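You operate a simulated robot arm through the tools that you are given. There is no shell and no other tool. Be economical: measure what you need, move in short steps, check, and stop when the job is done.

The job below is to be done with a simulated two-armed robot. You get a single attempt, and the scene is never put back.

JOB
Open the labels drawer, take the bush from the table before the bag sealer and put it in the inside of the labels drawer, then shut the drawer. Then take the card sleeve with the blue foot and leave it on the shelf marked one. Keep to this order.

It is judged by the outcome, as a careful person would: the job done as asked, and still so three seconds after it is handed in. It fails if anything else is knocked over, pushed out of place, dropped, spilled or broken.

ROBOT AND FRAMES
Two 7-joint arms with two-finger parallel grippers on one trunk, on a base that drives. Base frame: it is fixed to the floor where the robot stands at the start and does not move with it; the origin is under the middle of the robot, x ahead of it, y to its left, z up. Lengths are in mm, angles in degrees, forces in N, time in s.
The left shoulder is at the start at [50, 161, 1148], the right one opposite. With the tool pointing down near the work surface each hand reaches from about 200 to 680 mm from the robot's upright axis, wherever it stands, measured 20 degrees to its own side. Places, roughly: inside of the labels drawer [700, -100, 700]; labels drawer [700, -100, 700]; shelf marked one [-1500, 3000, 800]. Payload 3.43 kg a hand.
Tool frame (each hand has its own): the origin (TCP) lies between the finger pads and is the grasp point; the fingertips stand 30 mm ahead of it; z points along the fingers, y is the line along which they close. Largest opening 94 mm; finger width 28, thickness 10; the body of the gripper, 50 by 96 mm, starts 55 mm behind the TCP.
Orientation is that of the tool frame in the base frame, as [roll, pitch, yaw] about the fixed x, y, z axes, in that order (R = Rz(yaw) Ry(pitch) Rx(roll)). With the fingers straight down and closing along the base's y, the tool's x points along the base's -x, its y along +y and its z along -z.

CONTROLS
- The arms move only by the tool jog_arm. It takes "left_series", "right_series" or both (then of equal length, played together; a hand with none holds still); each is a list of rows, each a list of 7 numbers: the shift along the tool's x, y, z in units of 25 mm (1.0 is 25 mm), then the turn, a rotation vector about the tool's x, y, z in units of 4 degrees (1.0 is 4 degrees), then the opening in per cent of the stroke, from 0 (shut) to 100 (fully open). In form: [[dx, dy, dz, rx, ry, rz, gripper], ...]. A call has 1 to 20 rows; each row shifts and turns the commanded pose from where the row before left it, along the tool's axes as they then stand. A call with a number of a shift or a turn outside -1 to 1 is refused whole. A row lasts 0.2 s, in which the tool goes at most 50 mm and 8.6 degrees; a call with a longer step from one row to the next is refused whole, and so is a gripper value outside its range. Where a pose cannot be reached the arm comes as near as it can. A force on the tool above 40 N (or 10 N above the force at the start of the call, whichever is more), or a blocked arm, ends the call early, and 0.2 s more pass. The fingers move at their own pace (about 45 mm/s each) and stop on an object; they squeeze with about 24 N. The grip force told is the motor's: it shows also when the fingers shut on nothing. Time passes only in rows, and 0.2 s behind the last, so rows that do not move let the fingers close. The reply holds the time, the measured pose of the TCP, the force on the tool along the base axes, the opening and the grip force, in the units named above and with some noise, with the torque about the TCP (base axes, N m) and any sound that the robot's microphone picked up, and new pictures: "pictures" is both (left out), scene, wrist or none (wrist: the cameras of the hands that moved).
- Cameras (640 x 400 px; columns grow to the right, rows downward): "scene" is now at [110.6, -38.2, 1250.5]; the picture's right is [-0.47, -0.88, 0.00], its down [-0.67, 0.35, -0.66] and it looks along [0.58, -0.31, -0.75] (base axes); focal length 234 px, centre (320, 200). "left" rides on the left gripper at [76, -14, -103] in its tool frame; the picture's right is [0.18, 0.98, 0.00], its down [-0.75, 0.14, -0.64] and it looks along [-0.63, 0.12, 0.77] (tool axes); focal length 243 px, centre (320, 200). "right" rides on the right gripper at [76, 14, -102] in its tool frame; the picture's right is [-0.18, 0.98, 0.00], its down [-0.75, -0.14, -0.64] and it looks along [-0.63, -0.12, 0.77] (tool axes); focal length 243 px, centre (320, 200). There is no depth. A picture from a camera that has moved, and an enlarged one, comes with that camera's place and axes in the base frame and with its lens.
- lift_body(by): slides the trunk up (or, below 0, down) by that many mm; the arms and the scene camera ride with it, the base frame stays. It gives what a move gives, with no picture.
- roll_base(legs): drives the robot by 1 to 6 legs, each [ahead, left, turn to the left] in mm, mm and degrees, along the robot's own axes; the way and the turn of a leg run together, so that a leg with both is an arc; at most 1500 mm and 180 degrees a leg. The arms and the cameras ride along, it lands a little off, and it stops where it bumps. It gives what a move gives, and a new picture of the scene camera.
- aim_head(pan, tilt): turns the head with the scene camera to pan (to the left, within 80 degrees either way) and tilt (down, from -29 to 69), counted from straight ahead of the robot. It gives what a move gives, and a new picture of the scene camera.
- close_up(camera, box): a new picture of the part [left, top, right, bottom] of that camera's present view, enlarged. It takes no simulated time.
- hand_in(): hands the job in; it is judged then, once.

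Work in short steps. Places have to be worked out from the pictures, the camera data and where the tool is seen: move nearer, look again, correct. Check each grasp and each placing, and mend what went wrong. You have 165 turns and 260 pictures in all, those below and enlarged ones among them. Open the grippers and draw the arms clear of the work before you hand the job in, unless the task says otherwise; then end with one line.

The tools are called after ">>>" as a command line: name --argument value ..., lists and objects as JSON in quotes. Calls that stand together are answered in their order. jog_arm: Moves the arms, as the interface text tells. Its arguments: {"type":"object","properties":{"left_series":{"type":"array","items":{"type":"array","items":{"type":"number"}}},"right_series":{"type":"array","items":{"type":"array","items":{"type":"number"}}},"pictures":{"type":"string","enum":["both","scene","wrist","none"]}},"required":[]} The other tools are called the same way: lift_body (by) slides the trunk up or down; roll_base (legs) drives the base; aim_head (pan, tilt) turns the head that bears the scene camera; close_up (camera, box) takes an enlarged picture of a part of a camera's view; hand_in () hands the job in.

At the start:

```text
time_s: 0.0
left_ee_pos: [449.7, -21.6, 1043.6]
left_orientation: [-180.0, 0.0, -180.0]
left_ft_force: [0.5, 0.1, -0.1]
left_torque: [0.01, -0.01, -0.04]
left_grip_width: 93.9
left_gripper_force: 0.1
right_ee_pos: [404.1, -398.5, 1015.5]
right_orientation: [-180.0, 0.0, -180.0]
right_ft_force: [0.2, -0.3, -0.3]
right_torque: [0.03, 0.0, 0.05]
right_grip_width: 94.2
right_gripper_force: 0.0
trunk travel left (down, up): [-175.0, 92.0]
robot x, y, heading: [0.3, -1.1, -0.2]
head pan, tilt: [-28.0, 48.9]
```

scene: 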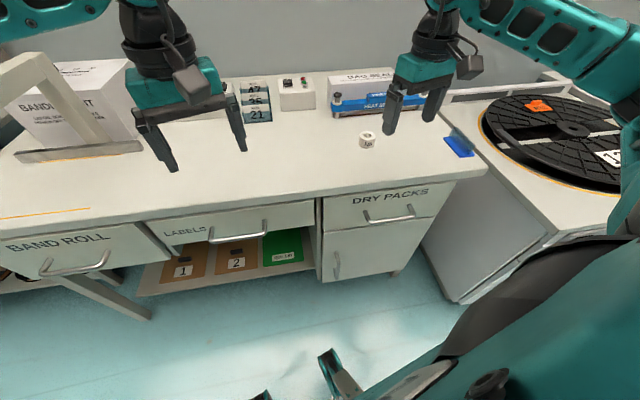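
right: 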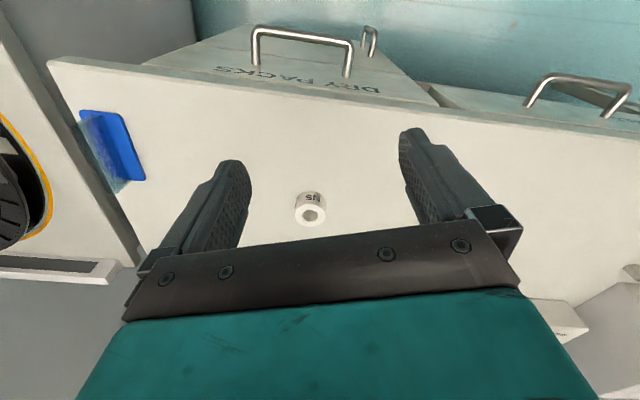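
left: 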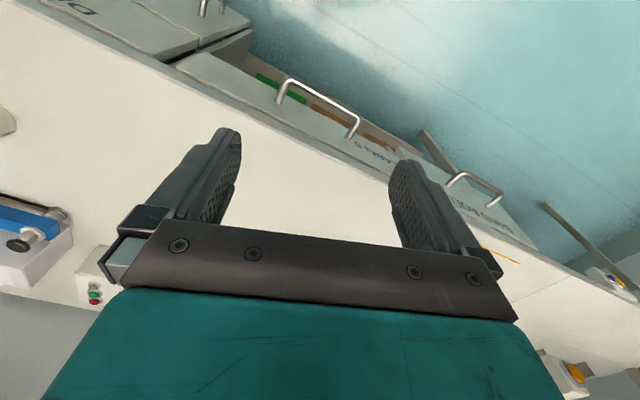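

The table looks turned about 17° clockwise from the robot. The bush appears near [580, -450] and the labels handle near [505, -15, 740]. I'll take enlarged views before moving.

>>> close_up --camera "scene" --box '[130, 170, 350, 310]'

>>> close_up --camera "scene" --box '[220, 60, 500, 220]'

```text
2.86 times, centred on (240, 240) of scene
camera zoom: at [110.6, -38.2, 1250.5], right [-0.47, -0.88, 0.0], down [-0.67, 0.35, -0.66], along [0.58, -0.31, -0.75], focal length 669 px, centre (549, 86)
```

zoom: 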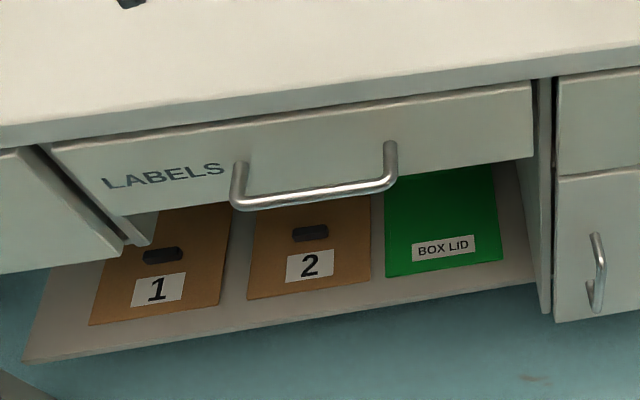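

```text
2.29 times, centred on (360, 140) of scene
camera zoom: at [110.6, -38.2, 1250.5], right [-0.47, -0.88, 0.0], down [-0.67, 0.35, -0.66], along [0.58, -0.31, -0.75], focal length 535 px, centre (229, 337)
```

zoom: 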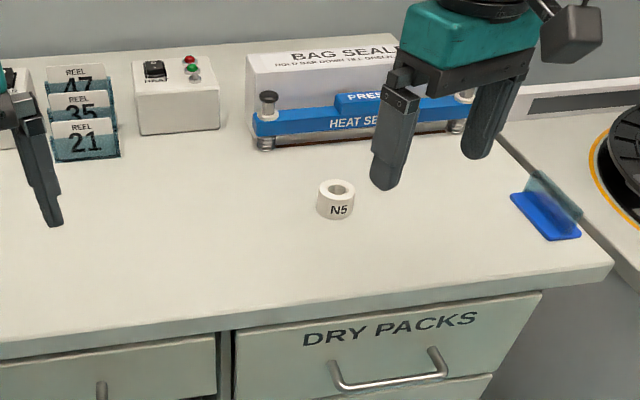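

A clear sleeve with a blue foot stands at the right end of the table, and the bush is the small white "N5" part. I'll look the other way for rival sleeves and the shelf.

>>> aim_head --pan 75 --tilt 20

>>> aim_head --pan 15 --tilt 40

>>> aim_head --pan -50 --tilt 40

```text
time_s: 1.8
left_ee_pos: [449.1, -21.0, 1041.9]
left_orientation: [-179.9, 0.1, 180.0]
left_ft_force: [0.8, 0.2, 0.0]
left_torque: [0.0, 0.01, -0.01]
left_grip_width: 93.9
left_gripper_force: 0.1
right_ee_pos: [405.0, -398.3, 1014.4]
right_orientation: [-180.0, 0.1, -179.9]
right_ft_force: [0.0, -0.4, -1.0]
right_torque: [0.01, 0.01, 0.01]
right_grip_width: 94.1
right_gripper_force: 0.0
trunk travel left (down, up): [-175.0, 92.0]
robot x, y, heading: [-2.4, -1.1, 0.0]
head pan, tilt: [75.0, 20.0]
camera scene: at [66.0, 88.3, 1294.6], right [0.97, -0.26, 0.0], down [-0.09, -0.33, -0.94], along [0.24, 0.91, -0.34], focal length 234 px, centre (320, 200)
```

scene: 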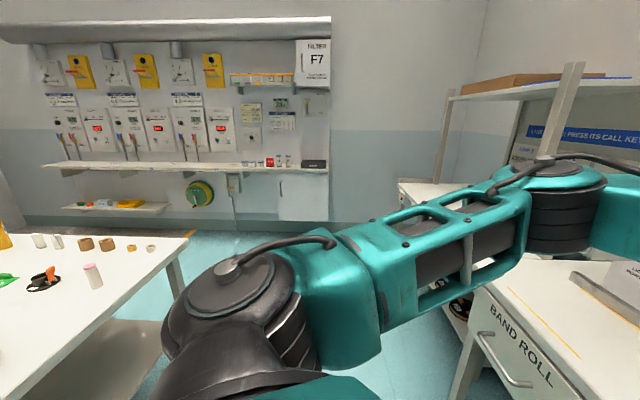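

```text
time_s: 3.1
left_ee_pos: [449.9, -21.7, 1041.9]
left_orientation: [-180.0, 0.0, -179.9]
left_ft_force: [0.3, 0.3, -0.5]
left_torque: [0.01, 0.02, 0.02]
left_grip_width: 93.8
left_gripper_force: 0.1
right_ee_pos: [404.9, -398.5, 1015.2]
right_orientation: [-180.0, 0.0, 180.0]
right_ft_force: [0.8, 0.0, -0.3]
right_torque: [0.02, 0.0, 0.04]
right_grip_width: 94.0
right_gripper_force: 0.0
trunk travel left (down, up): [-175.0, 92.0]
robot x, y, heading: [-0.3, 1.9, -0.1]
head pan, tilt: [15.0, 40.0]
camera scene: at [123.9, 20.5, 1263.2], right [0.26, -0.97, 0.0], down [-0.62, -0.17, -0.77], along [0.74, 0.2, -0.64], focal length 234 px, centre (320, 200)
```

scene: 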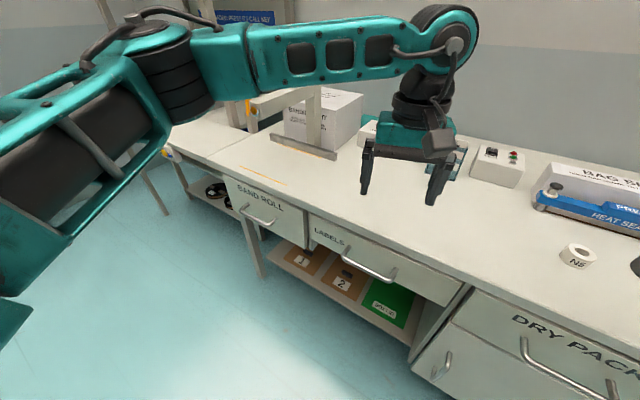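

```text
time_s: 4.5
left_ee_pos: [450.0, -21.2, 1041.8]
left_orientation: [179.9, 0.0, 180.0]
left_ft_force: [1.2, 0.4, -0.3]
left_torque: [-0.02, 0.01, -0.02]
left_grip_width: 94.1
left_gripper_force: 0.1
right_ee_pos: [403.9, -397.8, 1015.3]
right_orientation: [-180.0, 0.0, -179.9]
right_ft_force: [0.1, 0.0, -0.5]
right_torque: [0.04, 0.01, -0.01]
right_grip_width: 94.2
right_gripper_force: 0.1
trunk travel left (down, up): [-175.0, 92.0]
robot x, y, heading: [-0.8, 0.6, 0.1]
head pan, tilt: [-50.0, 40.0]
camera scene: at [96.5, -66.7, 1263.2], right [-0.77, -0.64, 0.0], down [-0.41, 0.49, -0.77], along [0.49, -0.59, -0.64], focal length 234 px, centre (320, 200)
```

scene: 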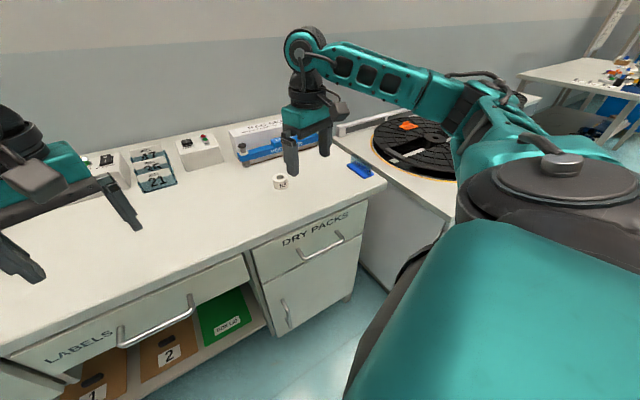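

I'll square the robot to the table (turn about -17°) and back off so there is room to pull the drawer.

>>> roll_base --legs '[[0, 0, -17.3], [-120, 0, 0]]'

>>> aim_head --pan 10 --tilt 45

```text
time_s: 6.7
left_ee_pos: [308.8, -117.4, 1042.5]
left_orientation: [-180.0, -0.1, 162.8]
left_ft_force: [-0.1, 0.3, -0.5]
left_torque: [0.04, 0.01, -0.01]
left_grip_width: 94.2
left_gripper_force: 0.0
right_ee_pos: [153.9, -463.4, 1014.5]
right_orientation: [-180.0, 0.0, 162.8]
right_ft_force: [-0.5, 0.4, -0.3]
right_torque: [-0.03, -0.03, -0.02]
right_grip_width: 94.0
right_gripper_force: 0.1
trunk travel left (down, up): [-175.0, 92.0]
robot x, y, heading: [-115.0, 36.5, -17.4]
head pan, tilt: [-50.0, 40.0]
camera scene: at [-41.7, -56.3, 1263.3], right [-0.92, -0.39, 0.0], down [-0.25, 0.59, -0.77], along [0.3, -0.71, -0.64], focal length 234 px, centre (320, 200)
```

scene: 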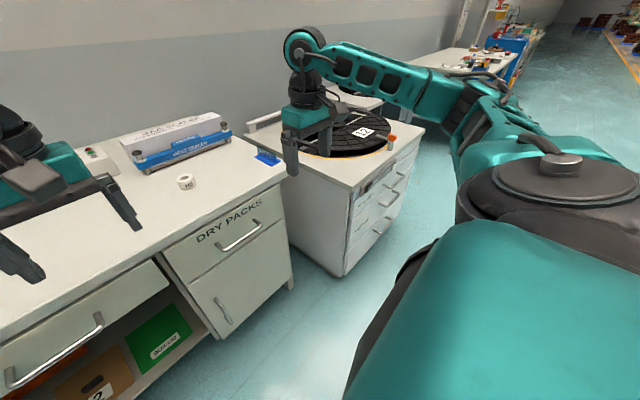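

```text
time_s: 8.0
left_ee_pos: [309.1, -119.1, 1041.6]
left_orientation: [179.9, 0.0, 162.8]
left_ft_force: [0.1, -0.2, -0.1]
left_torque: [0.03, 0.0, -0.02]
left_grip_width: 93.8
left_gripper_force: 0.1
right_ee_pos: [154.4, -464.3, 1013.8]
right_orientation: [180.0, 0.0, 162.7]
right_ft_force: [0.2, 0.1, 0.9]
right_torque: [0.0, 0.0, 0.0]
right_grip_width: 94.1
right_gripper_force: 0.0
trunk travel left (down, up): [-175.0, 92.0]
robot x, y, heading: [-114.4, 36.1, -17.3]
head pan, tilt: [10.0, 45.0]
camera scene: at [6.8, 11.6, 1256.0], right [-0.13, -0.99, 0.0], down [-0.7, 0.09, -0.71], along [0.7, -0.09, -0.71], focal length 234 px, centre (320, 200)
```

scene: 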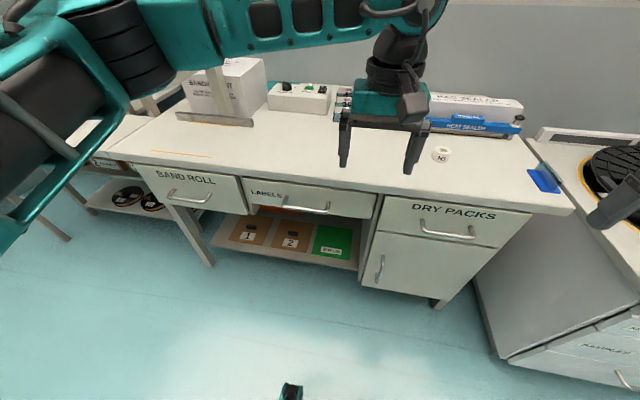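

I'll zoom in on the handle from the new viewpoint to triangulate it.

>>> close_up --camera "scene" --box '[220, 160, 400, 270]'

```text
3.56 times, centred on (310, 215) of scene
camera zoom: at [6.8, 11.6, 1256.0], right [-0.13, -0.99, 0.0], down [-0.7, 0.09, -0.71], along [0.7, -0.09, -0.71], focal length 832 px, centre (356, 147)
```

zoom: 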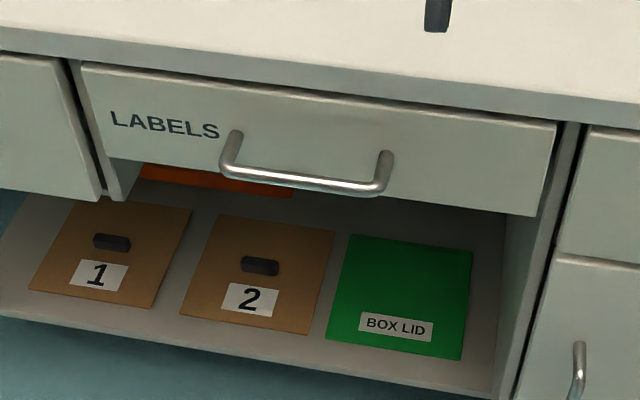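

The handle bar comes out at about [488, -5, 736], 135 mm long, standing about 45 mm off the front. I'll turn the left hand to point forward with fingers closing vertically, in two halves.

>>> jog_arm --left_series '[[0, 1, 0, 0, 0, 0, 50], [0, 1, 0, 0, 0, 0, 50], [0, 1, 0, 0, 0, 0, 50], [0, 1, 0, 0, 0, 0, 50], [0, 1, 0, 0, 0, 0, 50], [0, 1, 0, 0, 0, 0, 50], [0, 0.4, 0, 0, 0, 0, 50], [0, 0, 0, -1, -1, 1, 50], [0, 0, 0, -1, -1, 1, 50], [0, 0, 0, -1, -1, 1, 50], [0, 0, 0, -1, -1, 1, 50], [0, 0, 0, -1, -1, 1, 50], [0, 0, 0, -1, -1, 1, 50], [0, 0, 0, -1, -1, 1, 50], [0, 0, 0, -1, -1, 1, 50], [0, 0, 0, -1, -1, 1, 50]]' --pictures "scene"

```text
time_s: 11.4
left_ee_pos: [357.7, 34.8, 1043.0]
left_orientation: [132.9, 19.4, 115.6]
left_ft_force: [0.0, 0.0, -0.4]
left_torque: [-0.01, 0.04, 0.01]
left_grip_width: 47.0
left_gripper_force: 0.1
right_ee_pos: [154.1, -464.2, 1014.9]
right_orientation: [180.0, 0.0, 162.8]
right_ft_force: [-0.1, 0.3, 0.7]
right_torque: [-0.02, 0.01, 0.05]
right_grip_width: 94.3
right_gripper_force: 0.1
trunk travel left (down, up): [-175.0, 92.0]
robot x, y, heading: [-115.8, 36.4, -17.3]
head pan, tilt: [10.0, 45.0]
camera scene: at [6.7, 11.7, 1256.0], right [-0.13, -0.99, 0.0], down [-0.7, 0.09, -0.71], along [0.7, -0.09, -0.71], focal length 234 px, centre (320, 200)
```

scene: 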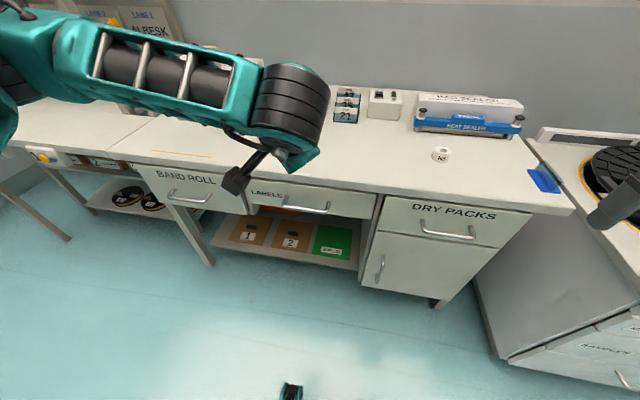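

It reached the half-turn. I'll complete the rotation and back off slightly.

>>> jog_arm --left_series '[[0, 0, 0, -1, -1, 1, 50], [0, 0, 0, -1, -1, 1, 50], [0, 0, 0, -1, -1, 1, 50], [0, 0, 0, -1, -1, 1, 50], [0, 0, 0, -1, -1, 1, 50], [0, 0, 0, -1, -1, 1, 50], [0, 0, 0, -1, -1, 1, 50], [0, 0, 0, -1, -1, 1, 50], [0, 0, 0, -0.32, -0.32, 0.32, 50], [0, 0, 0, 0, 0, 0, 50]]' --pictures "both"

```text
time_s: 13.6
left_ee_pos: [339.4, 8.4, 1056.3]
left_orientation: [90.1, 0.0, 73.1]
left_ft_force: [0.0, 0.0, -0.4]
left_torque: [-0.02, 0.01, 0.03]
left_grip_width: 47.1
left_gripper_force: 0.1
left hand out of reach, approached as far as the arm can: row 8, 9
right_ee_pos: [154.2, -464.6, 1014.6]
right_orientation: [-179.9, -0.1, 162.9]
right_ft_force: [-0.1, -0.8, 0.5]
right_torque: [0.01, 0.05, -0.04]
right_grip_width: 94.1
right_gripper_force: 0.0
trunk travel left (down, up): [-175.0, 92.0]
robot x, y, heading: [-115.2, 36.2, -17.3]
head pan, tilt: [10.0, 45.0]
camera scene: at [6.8, 11.7, 1256.0], right [-0.13, -0.99, 0.0], down [-0.7, 0.09, -0.71], along [0.7, -0.09, -0.71], focal length 234 px, centre (320, 200)
camera left: at [263.3, 111.7, 1042.5], right [0.06, 0.18, 0.98], down [-0.83, -0.53, 0.14], along [0.55, -0.83, 0.12], focal length 243 px, centre (320, 200)
```

scene: 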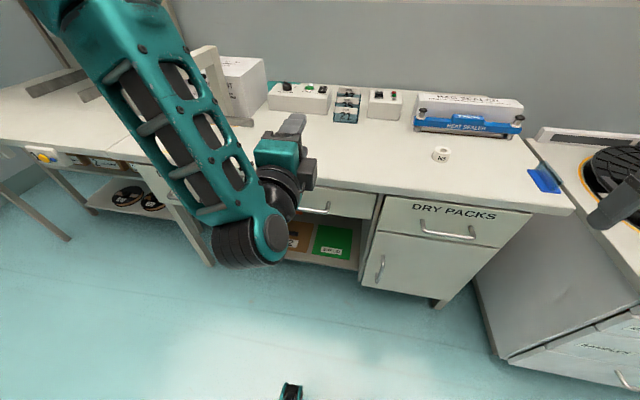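
left: 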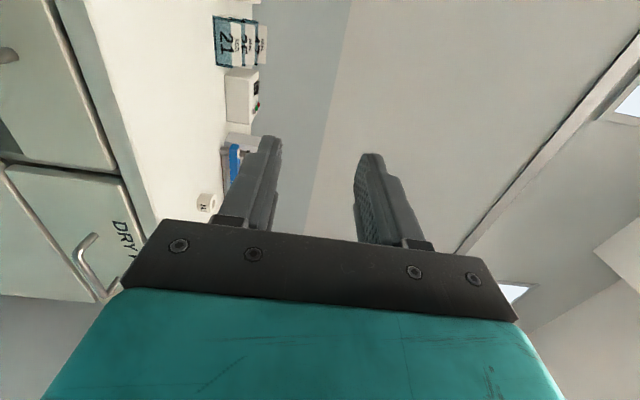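

The hand now points along the drawer normal. I'll lower the trunk to bring it to handle height.

>>> lift_body --by -165

>>> jog_arm --left_series '[[0.3, -1, 0, 0, 0, 0, 50], [0.3, -1, 0, 0, 0, 0, 50], [0.3, -1, 0, 0, 0, 0, 50], [0.3, -1, 0, 0, 0, 0, 50], [0, -1, 0, 0, 0, 0, 50], [0, -1, 0, 0, 0, 0, 50]]' --pictures "both"

```text
time_s: 15.5
left_ee_pos: [340.0, 10.1, 892.0]
left_orientation: [90.0, 0.0, 73.0]
left_ft_force: [-0.3, -0.3, -0.3]
left_torque: [0.01, 0.0, -0.01]
left_grip_width: 46.9
left_gripper_force: 0.1
right_ee_pos: [154.9, -464.7, 850.1]
right_orientation: [180.0, -0.1, 162.8]
right_ft_force: [-0.1, 0.7, 0.8]
right_torque: [-0.01, 0.03, 0.01]
right_grip_width: 93.9
right_gripper_force: 0.1
trunk travel left (down, up): [-10.0, 257.0]
robot x, y, heading: [-115.5, 32.9, -17.2]
head pan, tilt: [10.0, 45.0]
```

```text
time_s: 16.9
left_ee_pos: [310.2, -34.8, 793.2]
left_orientation: [90.3, 0.1, 73.2]
left_ft_force: [0.2, -0.3, 0.3]
left_torque: [0.01, 0.01, 0.01]
left_grip_width: 47.1
left_gripper_force: 0.1
left hand out of reach, approached as far as the arm can: row 1, 2, 3, 4, 5, 6
right_ee_pos: [153.9, -463.9, 849.3]
right_orientation: [180.0, 0.0, 162.8]
right_ft_force: [0.9, -0.3, 0.6]
right_torque: [0.01, -0.01, 0.02]
right_grip_width: 93.9
right_gripper_force: 0.1
trunk travel left (down, up): [-10.0, 257.0]
robot x, y, heading: [-110.9, 32.0, -17.1]
head pan, tilt: [10.0, 45.0]
camera scene: at [6.8, 11.7, 1091.0], right [-0.13, -0.99, 0.0], down [-0.7, 0.09, -0.71], along [0.7, -0.09, -0.71], focal length 234 px, centre (320, 200)
camera left: at [233.8, 66.2, 779.3], right [0.06, 0.17, 0.98], down [-0.83, -0.54, 0.15], along [0.55, -0.83, 0.11], focal length 243 px, centre (320, 200)
```

scene: 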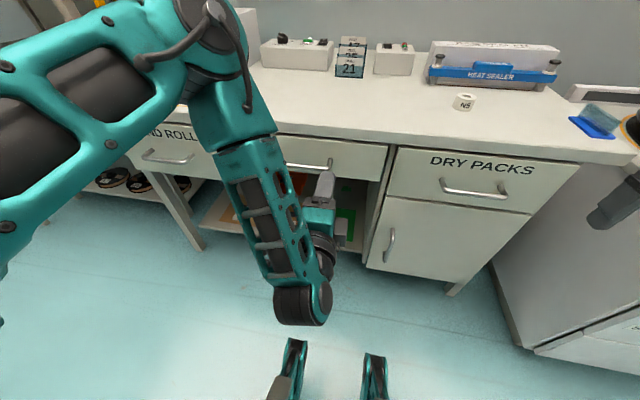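
left: 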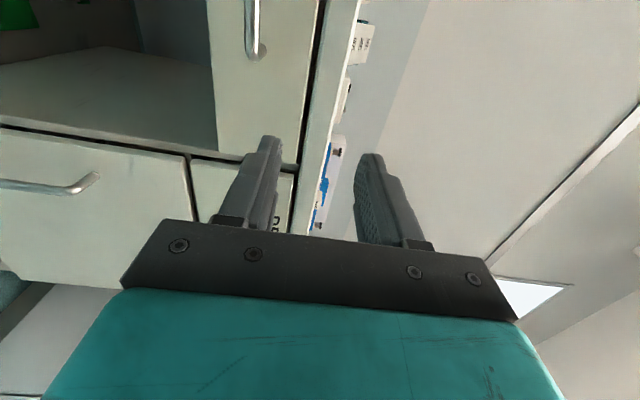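

The arm is folding too near the body, so I'll back the base off by 150 mm and reach out instead.

>>> roll_base --legs '[[-150, 0, 0]]'

>>> jog_arm --left_series '[[0, 0, 1, 0, 0, 0, 50], [0, 0, 1, 0, 0, 0, 50], [0, 0, 1, 0, 0, 0, 50], [0, 0, 1, 0, 0, 0, 50], [0, 0, 0, 0, 0, 0, 50]]' --pictures "both"

```text
time_s: 18.2
left_ee_pos: [165.4, 8.1, 793.4]
left_orientation: [90.3, 0.0, 73.1]
left_ft_force: [-0.3, 0.6, -0.1]
left_torque: [0.01, 0.02, -0.02]
left_grip_width: 46.7
left_gripper_force: 0.0
right_ee_pos: [9.8, -420.3, 850.3]
right_orientation: [180.0, 0.0, 162.7]
right_ft_force: [0.2, -1.2, -0.3]
right_torque: [0.0, -0.01, -0.02]
right_grip_width: 94.0
right_gripper_force: 0.1
trunk travel left (down, up): [-10.0, 257.0]
robot x, y, heading: [-257.5, 81.2, -17.2]
head pan, tilt: [10.0, 45.0]
camera scene: at [-137.9, 56.5, 1091.0], right [-0.13, -0.99, 0.0], down [-0.7, 0.09, -0.71], along [0.7, -0.09, -0.71], focal length 234 px, centre (320, 200)
```

scene: 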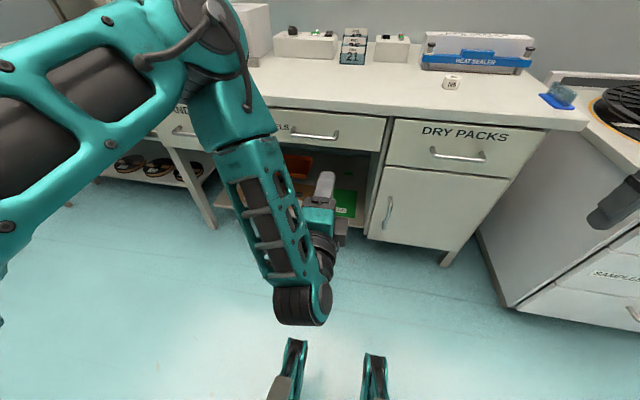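

```text
time_s: 19.4
left_ee_pos: [249.2, -37.4, 807.1]
left_orientation: [90.5, 0.0, 73.3]
left_ft_force: [0.7, 0.7, 0.1]
left_torque: [0.01, 0.01, -0.01]
left_grip_width: 47.1
left_gripper_force: 0.1
left hand out of reach, approached as far as the arm can: row 1, 2, 3, 4
right_ee_pos: [9.7, -419.5, 850.2]
right_orientation: [-180.0, -0.1, 162.7]
right_ft_force: [-0.5, -0.1, 0.1]
right_torque: [0.02, -0.02, 0.01]
right_grip_width: 94.1
right_gripper_force: 0.0
trunk travel left (down, up): [-10.0, 257.0]
robot x, y, heading: [-260.3, 82.3, -17.3]
head pan, tilt: [10.0, 45.0]
camera scene: at [-137.8, 56.4, 1091.0], right [-0.13, -0.99, 0.0], down [-0.7, 0.09, -0.71], along [0.7, -0.09, -0.71], focal length 234 px, centre (320, 200)
camera left: at [171.6, 63.8, 794.5], right [0.06, 0.17, 0.98], down [-0.83, -0.54, 0.15], along [0.56, -0.82, 0.11], focal length 243 px, centre (320, 200)
```

scene: 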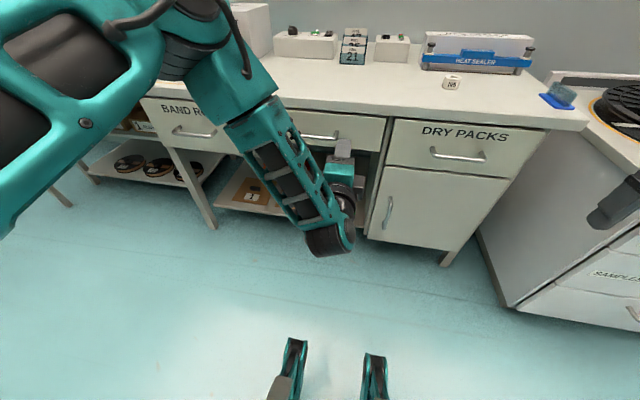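
left: 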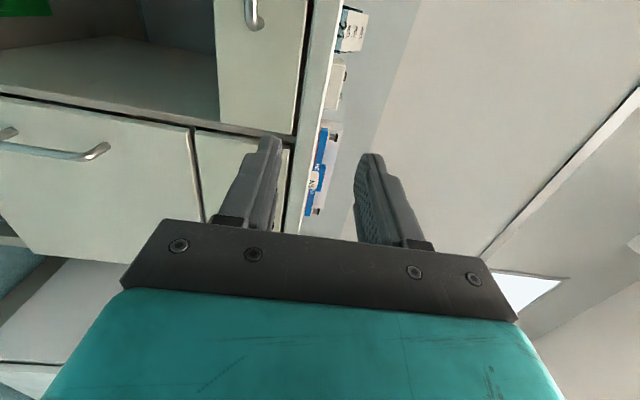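

The wrist roll seems to be at a limit in this orientation. I'll roll the hand the other way round and see whether that frees it.

>>> jog_arm --left_series '[[0, 0, 0, 0, 0, -1, 50], [0, 0, 0, 0, 0, -1, 50], [0, 0, 0, 0, 0, -1, 50], [0, 0, 0, 0, 0, -1, 50], [0, 0, 0, 0, 0, -1, 50], [0, 0, 0, 0, 0, -1, 50], [0, 0, 0, 0, 0, -1, 50], [0, 0, 0, 0, 0, -1, 50], [0, 0, 0, 0, 0, -1, 50], [0, 0, 0, 0, 0, -1, 50], [0, 0, 0, 0, 0, -1, 50], [0, 0, 0, 0, 0, -1, 50], [0, 0, 0, 0, 0, -1, 50], [0, 0, 0, 0, 0, -1, 50], [0, 0, 0, 0, 0, -1, 50], [0, 0, 0, 0, 0, -1, 50], [0, 0, 0, 0, 0, -1, 50], [0, 0, 0, 0, 0, -1, 50], [0, 0, 0, 0, 0, -1, 50], [0, 0, 0, 0, 0, -1, 50]]' --pictures "scene"

>>> jog_arm --left_series '[[0, 0, 0, 0, 0, -1, 50], [0, 0, 0, 0, 0, -1, 50], [0, 0, 0, 0, 0, -1, 50], [0, 0, 0, 0, 0, -1, 50], [0, 0, 0, 0, 0, -1, 50], [0, 0, 0, 0, 0, -1, 50], [0, 0, 0, 0, 0, -1, 50], [0, 0, 0, 0, 0, -1, 50], [0, 0, 0, 0, 0, -1, 50], [0, 0, 0, 0, 0, -1, 50], [0, 0, 0, 0, 0, -1, 50], [0, 0, 0, 0, 0, -1, 50], [0, 0, 0, 0, 0, -1, 50], [0, 0, 0, 0, 0, -1, 50], [0, 0, 0, 0, 0, -1, 50], [0, 0, 0, 0, 0, -1, 50], [0, 0, 0, 0, 0, -1, 50], [0, 0, 0, 0, 0, -1, 50], [0, 0, 0, 0, 0, -1, 50], [0, 0, 0, 0, 0, -1, 50]]' --pictures "both"

```text
time_s: 23.6
left_ee_pos: [247.1, -37.8, 808.5]
left_orientation: [92.4, 80.1, 75.7]
left_ft_force: [0.0, -1.1, -0.3]
left_torque: [-0.02, 0.05, 0.01]
left_grip_width: 47.0
left_gripper_force: 0.0
right_ee_pos: [8.6, -419.6, 850.2]
right_orientation: [-180.0, -0.1, 162.8]
right_ft_force: [0.1, 0.2, 0.4]
right_torque: [0.02, 0.0, 0.04]
right_grip_width: 94.0
right_gripper_force: 0.0
trunk travel left (down, up): [-10.0, 257.0]
robot x, y, heading: [-261.8, 79.0, -17.1]
head pan, tilt: [10.0, 45.0]
camera scene: at [-137.8, 56.4, 1091.0], right [-0.13, -0.99, 0.0], down [-0.7, 0.09, -0.71], along [0.7, -0.09, -0.71], focal length 234 px, centre (320, 200)
```

scene: 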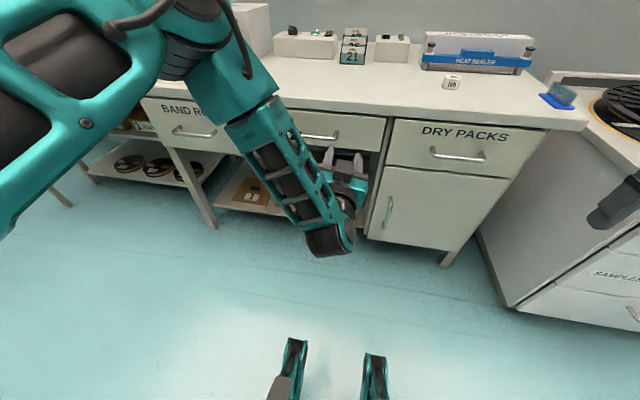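

```text
time_s: 27.8
left_ee_pos: [247.5, -38.9, 808.2]
left_orientation: [-90.4, 19.9, -106.8]
left_ft_force: [0.3, -0.3, -0.2]
left_torque: [-0.01, -0.03, 0.01]
left_grip_width: 46.9
left_gripper_force: 0.1
right_ee_pos: [9.6, -419.7, 849.5]
right_orientation: [180.0, 0.0, 162.7]
right_ft_force: [-0.1, 0.1, 0.1]
right_torque: [0.04, 0.03, 0.01]
right_grip_width: 94.0
right_gripper_force: 0.1
trunk travel left (down, up): [-10.0, 257.0]
robot x, y, heading: [-260.2, 78.6, -17.0]
head pan, tilt: [10.0, 45.0]
camera scene: at [-137.8, 56.4, 1091.0], right [-0.13, -0.99, 0.0], down [-0.7, 0.09, -0.71], along [0.7, -0.09, -0.71], focal length 234 px, centre (320, 200)
camera left: at [126.8, -83.2, 796.2], right [0.04, 0.16, -0.99], down [-0.4, 0.91, 0.13], along [0.92, 0.39, 0.1], focal length 243 px, centre (320, 200)
```

scene: 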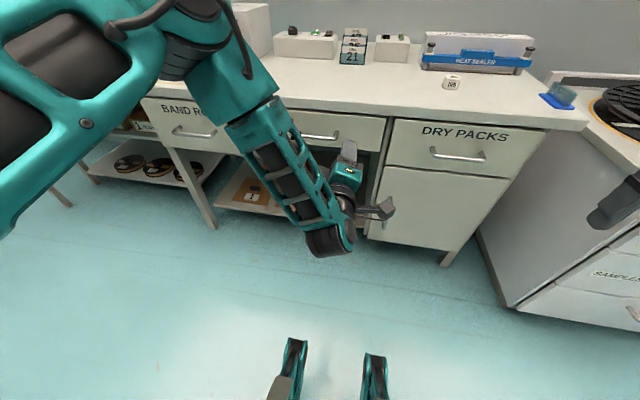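
left: 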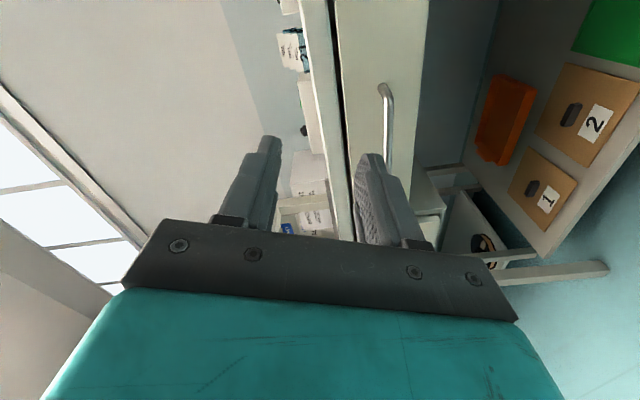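

The roll went through freely. I'll finish the last 20° and test moving left and forward in this orientation.

>>> jog_arm --left_series '[[0, 0, 0, 0, 0, -1, 50], [0, 0, 0, 0, 0, -1, 50], [0, 0, 0, 0, 0, -1, 50], [0, 0, 0, 0, 0, -1, 50], [0, 0, 0, 0, 0, -0.9, 50], [-1, 0, 0, 0, 0, 0, 50], [-1, 0, 0, 0, 0, 0, 50], [-1, 0, 0, 0, 0, 0, 50], [-1, 0, 0, 0, 0, 0, 50], [0, 0, 0, 0, 0, 0, 50]]' --pictures "both"

```text
time_s: 30.0
left_ee_pos: [236.2, 0.3, 849.2]
left_orientation: [-90.3, 0.4, -106.6]
left_ft_force: [-0.1, -0.2, 0.4]
left_torque: [0.02, 0.0, 0.03]
left_grip_width: 47.3
left_gripper_force: 0.1
left hand out of reach, approached as far as the arm can: row 6, 7, 8, 9
right_ee_pos: [9.4, -419.1, 850.8]
right_orientation: [180.0, 0.1, 162.6]
right_ft_force: [0.7, 0.4, -0.3]
right_torque: [-0.02, -0.02, 0.02]
right_grip_width: 93.9
right_gripper_force: 0.1
trunk travel left (down, up): [-10.0, 257.0]
robot x, y, heading: [-257.5, 82.9, -17.4]
head pan, tilt: [10.0, 45.0]
camera scene: at [-137.9, 56.5, 1091.0], right [-0.13, -0.99, 0.0], down [-0.7, 0.09, -0.71], along [0.7, -0.09, -0.71], focal length 234 px, centre (320, 200)
camera left: at [116.5, -44.0, 863.6], right [-0.06, -0.17, -0.98], down [-0.4, 0.91, -0.13], along [0.91, 0.39, -0.12], focal length 243 px, centre (320, 200)
```

scene: 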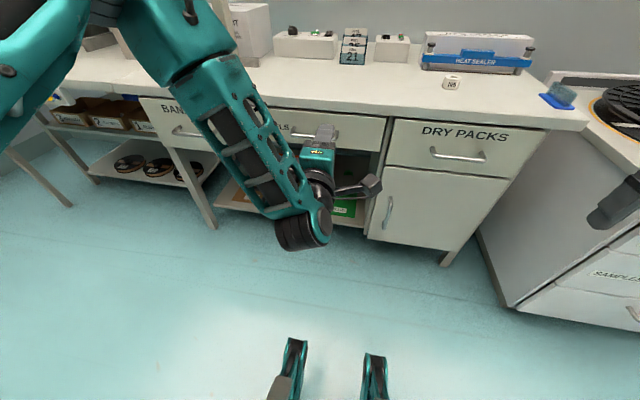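
left: 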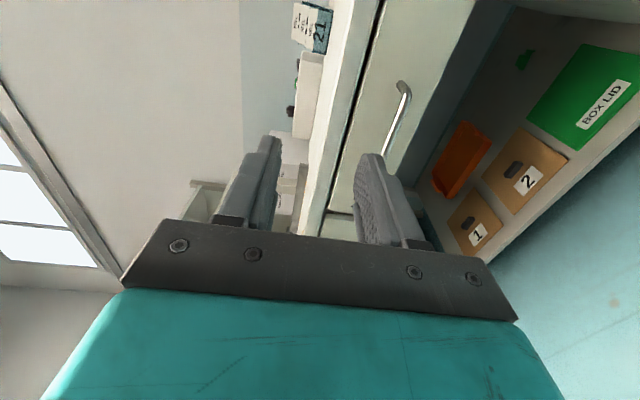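

The forearm-to-tool angle seems to be the limit. I'll tilt the tool 30° down and shift the base left so the handle lies nearer the midline.

>>> roll_base --legs '[[0, 120, 0]]'

>>> jog_arm --left_series '[[0, 0, 0, -1, 0, 0, 45], [0, 0, 0, -1, 0, 0, 45], [0, 0, 0, -1, 0, 0, 45], [0, 0, 0, -1, 0, 0, 45], [0, 0, 0, -1, 0, 0, 45], [0, 0, 0, -1, 0, 0, 45], [0, 0, 0, -1, 0, 0, 45], [0, 0, 0, -0.5, 0, 0, 45], [0, 0, 0, 0, 0, 0, 45]]' --pictures "both"

```text
time_s: 31.3
left_ee_pos: [273.1, 114.9, 848.1]
left_orientation: [-90.5, 0.4, -106.6]
left_ft_force: [0.3, 0.4, -0.4]
left_torque: [0.01, -0.01, -0.03]
left_grip_width: 47.1
left_gripper_force: 0.0
right_ee_pos: [45.7, -304.8, 850.8]
right_orientation: [-179.9, 0.0, 162.8]
right_ft_force: [0.1, -0.2, 0.3]
right_torque: [-0.01, 0.01, -0.03]
right_grip_width: 93.7
right_gripper_force: 0.1
trunk travel left (down, up): [-10.0, 257.0]
robot x, y, heading: [-224.3, 196.7, -17.1]
head pan, tilt: [10.0, 45.0]
camera scene: at [-102.3, 171.2, 1091.0], right [-0.12, -0.99, 0.0], down [-0.7, 0.09, -0.71], along [0.7, -0.09, -0.71], focal length 234 px, centre (320, 200)
```

scene: 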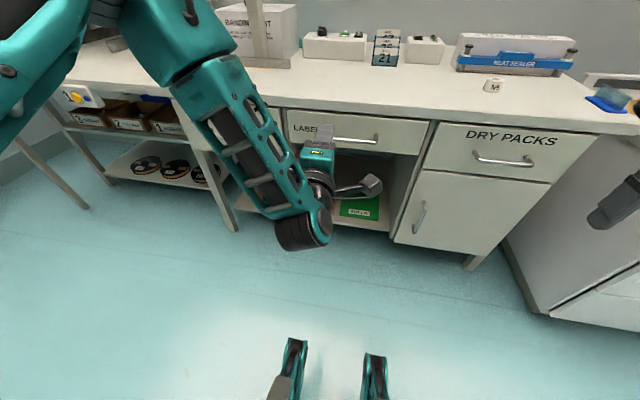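

```text
time_s: 33.3
left_ee_pos: [272.2, 115.0, 848.3]
left_orientation: [-120.5, 0.4, -106.5]
left_ft_force: [-0.1, -0.7, -0.2]
left_torque: [0.0, 0.0, -0.01]
left_grip_width: 42.2
left_gripper_force: 0.2
right_ee_pos: [46.1, -306.4, 849.0]
right_orientation: [179.9, 0.0, 162.7]
right_ft_force: [-1.3, -1.2, -0.8]
right_torque: [0.02, -0.01, -0.02]
right_grip_width: 94.1
right_gripper_force: 0.0
trunk travel left (down, up): [-10.0, 257.0]
robot x, y, heading: [-227.3, 195.8, -17.6]
head pan, tilt: [10.0, 45.0]
camera scene: at [-102.3, 171.1, 1091.0], right [-0.13, -0.99, 0.0], down [-0.7, 0.09, -0.71], along [0.7, -0.09, -0.71], focal length 234 px, centre (320, 200)
camera left: at [172.7, 64.5, 912.2], right [-0.53, -0.03, -0.85], down [-0.38, 0.9, 0.21], along [0.76, 0.44, -0.49], focal length 243 px, centre (320, 200)
```

scene: 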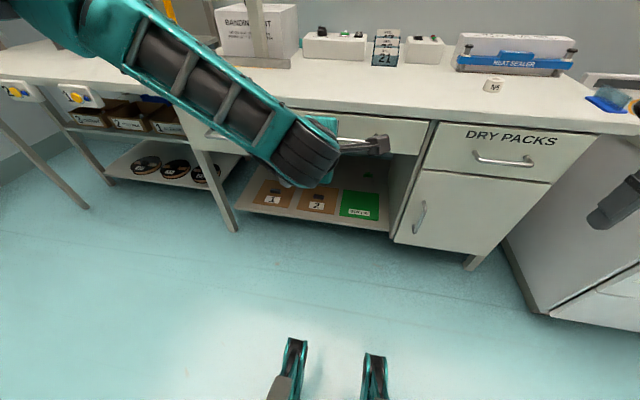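
left: 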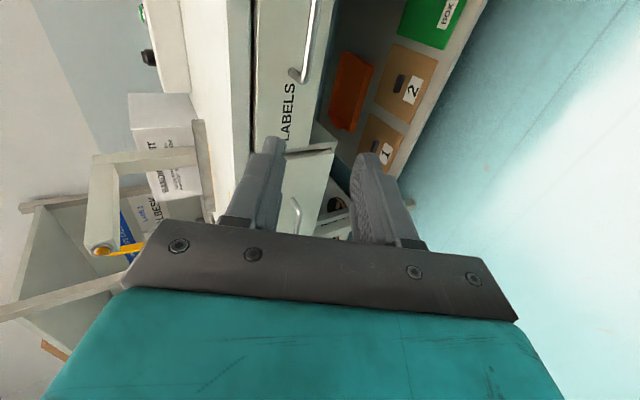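

The tilted pose is reached exactly. I'll move to a pre-grasp about 60 mm short of the handle along the tool axis.

>>> jog_arm --left_series '[[0.25, -0.12, 0.97, 0, 0, 0, 45], [0.25, -0.12, 0.97, 0, 0, 0, 45], [0.25, -0.12, 0.97, 0, 0, 0, 45], [0.25, -0.12, 0.97, 0, 0, 0, 45], [0.25, -0.12, 0.97, 0, 0, 0, 45], [0.25, -0.12, 0.97, 0, 0, 0, 45], [0.25, -0.12, 0.97, 0, 0, 0, 45], [0.25, -0.12, 0.97, 0, 0, 0, 45], [0, 0, 0, 0, 0, 0, 45]]' --pictures "both"

```text
time_s: 35.3
left_ee_pos: [430.5, 17.3, 770.3]
left_orientation: [-120.6, 0.4, -106.5]
left_ft_force: [0.2, 0.0, -0.5]
left_torque: [-0.01, 0.0, -0.01]
left_grip_width: 42.4
left_gripper_force: 0.0
right_ee_pos: [45.1, -304.7, 849.3]
right_orientation: [-180.0, 0.0, 162.8]
right_ft_force: [-0.3, 0.9, 0.5]
right_torque: [0.02, 0.02, 0.01]
right_grip_width: 93.8
right_gripper_force: 0.0
trunk travel left (down, up): [-10.0, 257.0]
robot x, y, heading: [-222.7, 193.4, -17.3]
head pan, tilt: [10.0, 45.0]
camera scene: at [-102.3, 171.1, 1091.0], right [-0.13, -0.99, 0.0], down [-0.7, 0.09, -0.71], along [0.7, -0.09, -0.71], focal length 234 px, centre (320, 200)
camera left: at [330.8, -33.6, 834.7], right [-0.53, -0.03, -0.85], down [-0.39, 0.9, 0.21], along [0.76, 0.44, -0.49], focal length 243 px, centre (320, 200)
```

scene: 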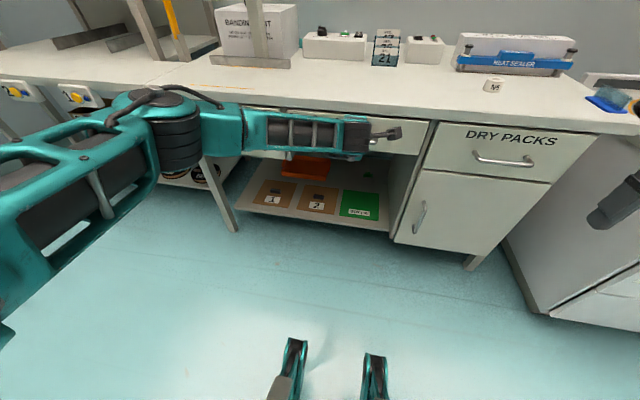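
left: 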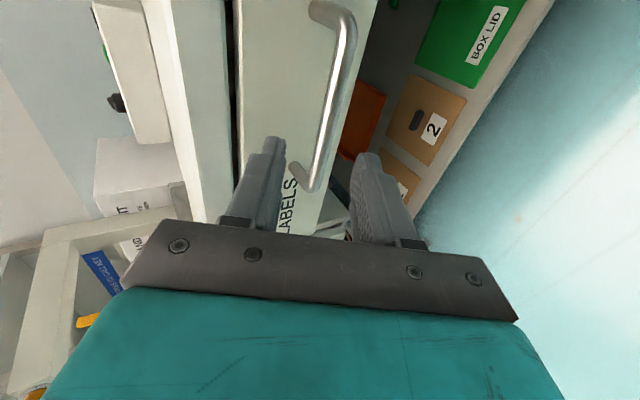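

The projected handle ends match the wrist picture within a few pixels, so the estimate is good. I'll advance 60 mm and close on the bar.

>>> jog_arm --left_series '[[0, 0, 0.8, 0, 0, 0, 45], [0, 0, 0.8, 0, 0, 0, 45], [0, 0, 0.8, 0, 0, 0, 45], [0, 0, 0, 0, 0, 0, 45], [0, 0, 0, 0, 0, 0, 0], [0, 0, 0, 0, 0, 0, 0], [0, 0, 0, 0, 0, 0, 0], [0, 0, 0, 0, 0, 0, 0]]' --pictures "wrist"

```text
time_s: 37.1
left_ee_pos: [478.4, 3.4, 734.0]
left_orientation: [-121.0, 0.5, -106.6]
left_ft_force: [-22.7, 9.8, -17.9]
left_torque: [0.97, 0.5, -0.17]
left_grip_width: 13.8
left_gripper_force: 45.0
right_ee_pos: [46.1, -304.5, 849.7]
right_orientation: [179.9, 0.0, 162.8]
right_ft_force: [-0.2, -0.1, -0.9]
right_torque: [0.04, -0.03, 0.02]
right_grip_width: 94.0
right_gripper_force: 0.1
trunk travel left (down, up): [-10.0, 257.0]
robot x, y, heading: [-218.7, 195.8, -17.4]
head pan, tilt: [10.0, 45.0]
camera left: at [378.4, -48.3, 798.8], right [-0.54, -0.03, -0.84], down [-0.38, 0.9, 0.22], along [0.75, 0.44, -0.49], focal length 243 px, centre (320, 200)
```

left: 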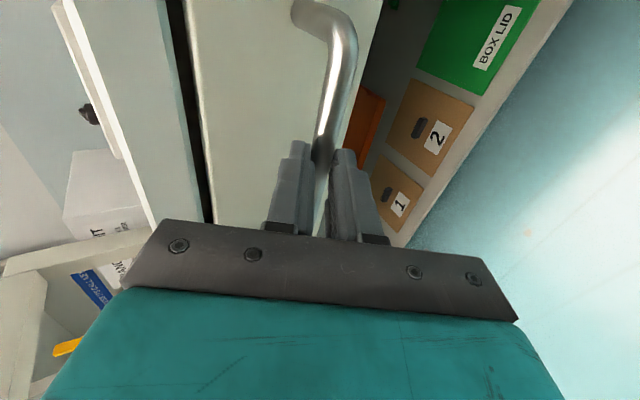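

The bar is gripped. I'll pull straight out along the drawer normal, relaxing a little downward.

>>> jog_arm --left_series '[[0, 0.2, -0.2, 0, 0, 0, 0], [0, 0.3, -0.5, 0, 0, 0, 0], [0, 0.4, -0.7, 0, 0, 0, 0], [0, 0.4, -0.7, 0, 0, 0, 0], [0, 0, 0, 0, 0, 0, 0]]' --pictures "both"

```text
time_s: 38.3
left_ee_pos: [419.5, 21.5, 734.4]
left_orientation: [-120.9, 0.5, -106.4]
left_ft_force: [0.1, 3.2, -20.1]
left_torque: [0.32, 0.48, -1.22]
left_grip_width: 13.9
left_gripper_force: 45.2
right_ee_pos: [47.5, -304.9, 849.0]
right_orientation: [180.0, -0.3, 162.7]
right_ft_force: [0.3, 0.2, -0.2]
right_torque: [-0.02, -0.03, 0.01]
right_grip_width: 94.1
right_gripper_force: 0.0
trunk travel left (down, up): [-10.0, 257.0]
robot x, y, heading: [-220.2, 196.2, -17.1]
head pan, tilt: [10.0, 45.0]
camera scene: at [-100.4, 170.8, 1090.6], right [-0.12, -0.99, 0.0], down [-0.7, 0.09, -0.71], along [0.7, -0.09, -0.71], focal length 234 px, centre (320, 200)
camera left: at [321.0, -29.8, 798.8], right [-0.53, -0.03, -0.84], down [-0.38, 0.9, 0.22], along [0.75, 0.44, -0.49], focal length 243 px, centre (320, 200)
```

scene: 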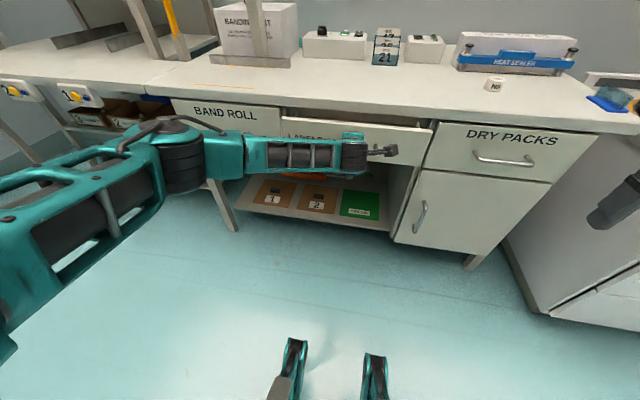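
left: 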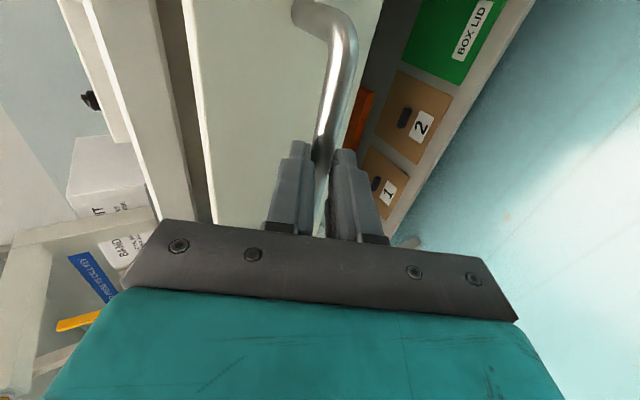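

The drawer follows with little force (60 mm out, on the expected line). I'll continue another 140 mm.

>>> jog_arm --left_series '[[0, 0.5, -0.6, 0, 0, 0, 0], [0, 0.45, -0.7, 0, 0, 0, 0], [0, 0.4, -0.7, 0, 0, 0, 0], [0, 0.4, -0.7, 0, 0, 0, 0], [0, 0.4, -0.7, 0, 0, 0, 0], [0, 0.4, -0.7, 0, 0, 0, 0], [0, 0.4, -0.7, 0, 0, 0, 0], [0, 0, 0, 0, 0, 0, 0]]' --pictures "both"

```text
time_s: 40.1
left_ee_pos: [288.7, 63.5, 734.1]
left_orientation: [-120.5, 0.7, -106.1]
left_ft_force: [7.8, 22.7, -12.3]
left_torque: [1.14, -0.05, 0.14]
left_grip_width: 13.7
left_gripper_force: 45.2
right_ee_pos: [47.8, -303.9, 850.7]
right_orientation: [-179.9, -0.1, 162.8]
right_ft_force: [1.7, 0.3, 0.3]
right_torque: [0.03, 0.0, 0.01]
right_grip_width: 94.0
right_gripper_force: 0.0
trunk travel left (down, up): [-10.0, 257.0]
robot x, y, heading: [-223.0, 191.6, -17.1]
head pan, tilt: [10.0, 45.0]
camera scene: at [-100.9, 172.1, 1090.8], right [-0.12, -0.99, 0.0], down [-0.7, 0.09, -0.71], along [0.7, -0.09, -0.71], focal length 234 px, centre (320, 200)
camera left: at [188.9, 12.3, 798.0], right [-0.53, -0.03, -0.85], down [-0.39, 0.9, 0.21], along [0.75, 0.45, -0.49], focal length 243 px, centre (320, 200)
```

scene: 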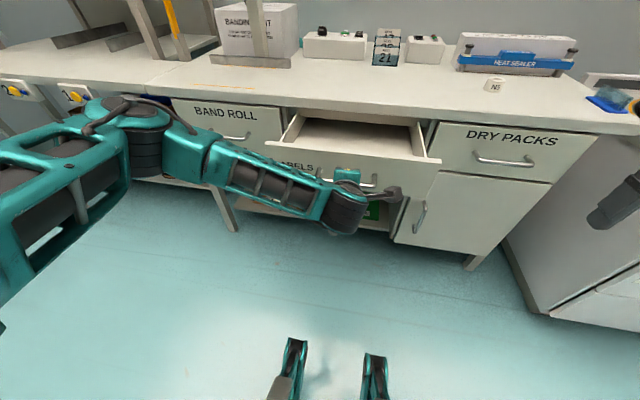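
left: 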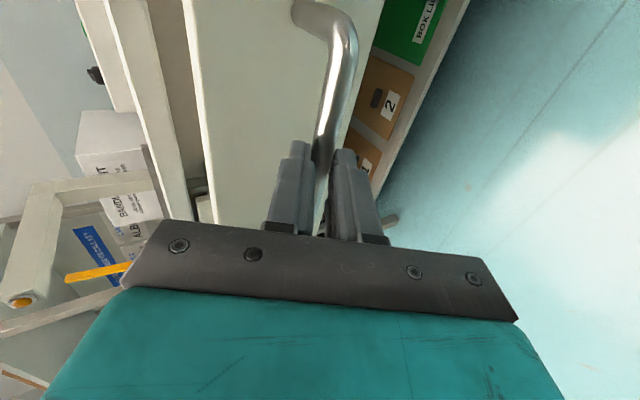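

The drawer is open by about 200 mm and empty. I'll release the handle and withdraw along the tool axis.

>>> jog_arm --left_series '[[0, 0, 0, 0, 0, 0, 45], [0, 0, 0, 0, 0, 0, 45], [0, 0, 0, 0, 0, 0, 45], [0, 0, -1, 0, 0, 0, 45], [0, 0, -1, 0, 0, 0, 45], [0, 0, -1, 0, 0, 0, 45], [0, 0, -1, 0, 0, 0, 45]]' --pictures "both"

```text
time_s: 41.7
left_ee_pos: [203.3, 85.5, 787.7]
left_orientation: [-120.5, 0.4, -106.5]
left_ft_force: [-1.0, -1.1, 0.3]
left_torque: [-0.04, 0.02, -0.01]
left_grip_width: 42.4
left_gripper_force: 0.0
right_ee_pos: [46.3, -305.6, 849.2]
right_orientation: [180.0, 0.0, 162.7]
right_ft_force: [0.5, 0.3, 0.2]
right_torque: [-0.01, 0.0, -0.02]
right_grip_width: 93.8
right_gripper_force: 0.1
trunk travel left (down, up): [-10.0, 257.0]
robot x, y, heading: [-222.2, 194.2, -17.2]
head pan, tilt: [10.0, 45.0]
camera scene: at [-102.3, 171.1, 1091.0], right [-0.13, -0.99, 0.0], down [-0.7, 0.09, -0.71], along [0.7, -0.09, -0.71], focal length 234 px, centre (320, 200)
camera left: at [102.6, 34.1, 850.6], right [-0.53, -0.03, -0.85], down [-0.39, 0.9, 0.21], along [0.76, 0.44, -0.49], focal length 243 px, centre (320, 200)
```

scene: 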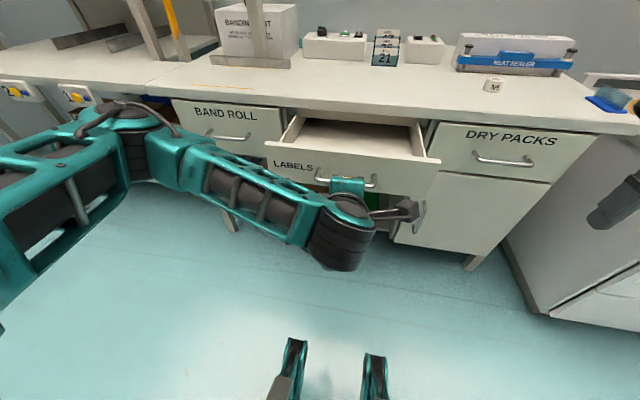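
left: 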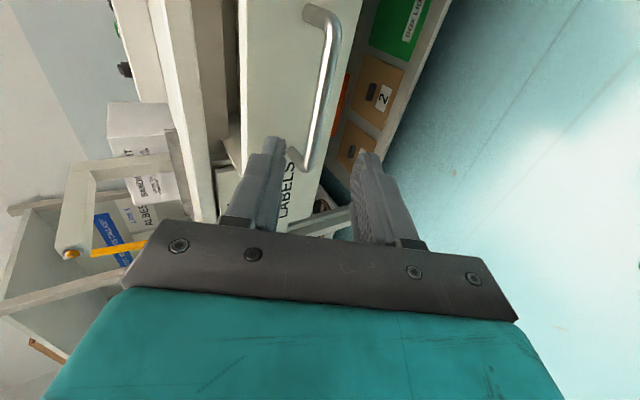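

Next is the bush, with the right hand. I'll raise the trunk 120 mm and park the left hand further left and back, out of the way.

>>> lift_body --by 120

>>> jog_arm --left_series '[[-1, -0.5, -0.3, 0, 0, 0, 45], [-1, -0.5, -0.3, 0, 0, 0, 45], [-1, -0.5, -0.3, 0, 0, 0, 45], [-1, -0.5, -0.3, 0, 0, 0, 45], [-1, -0.5, -0.3, 0, 0, 0, 45], [-1, -0.5, -0.3, 0, 0, 0, 45], [0, 0, 0, 0, 0, 0, 45]]' --pictures "scene"

```text
time_s: 43.2
left_ee_pos: [202.5, 84.5, 906.2]
left_orientation: [-120.5, 0.4, -106.5]
left_ft_force: [0.4, 0.5, 0.9]
left_torque: [0.0, -0.03, 0.02]
left_grip_width: 42.2
left_gripper_force: 0.1
right_ee_pos: [45.9, -303.9, 969.5]
right_orientation: [180.0, 0.0, 162.8]
right_ft_force: [0.3, 1.1, 0.0]
right_torque: [-0.03, -0.01, 0.02]
right_grip_width: 93.9
right_gripper_force: 0.0
trunk travel left (down, up): [-130.0, 137.0]
robot x, y, heading: [-223.6, 195.0, -17.2]
head pan, tilt: [10.0, 45.0]
```

```text
time_s: 44.8
left_ee_pos: [245.0, 229.1, 996.0]
left_orientation: [-120.5, 0.4, -106.5]
left_ft_force: [0.4, -0.4, 0.5]
left_torque: [0.0, 0.0, 0.0]
left_grip_width: 42.4
left_gripper_force: 0.1
right_ee_pos: [46.8, -305.4, 969.4]
right_orientation: [-180.0, -0.1, 162.8]
right_ft_force: [0.0, -0.1, 0.5]
right_torque: [0.05, -0.03, 0.01]
right_grip_width: 93.8
right_gripper_force: 0.0
trunk travel left (down, up): [-130.0, 137.0]
robot x, y, heading: [-222.1, 197.0, -17.3]
head pan, tilt: [10.0, 45.0]
camera scene: at [-102.3, 171.0, 1211.0], right [-0.13, -0.99, 0.0], down [-0.7, 0.09, -0.71], along [0.7, -0.09, -0.71], focal length 234 px, centre (320, 200)
```

scene: 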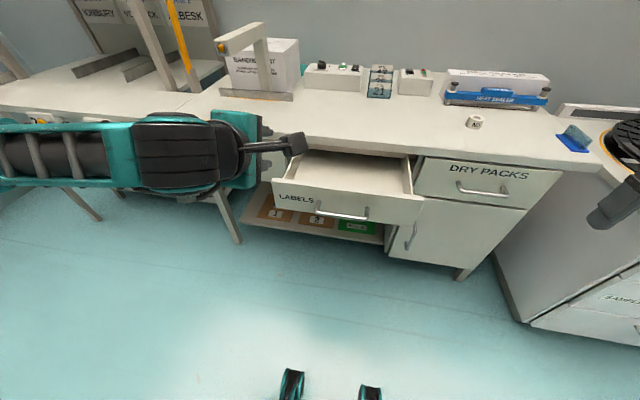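

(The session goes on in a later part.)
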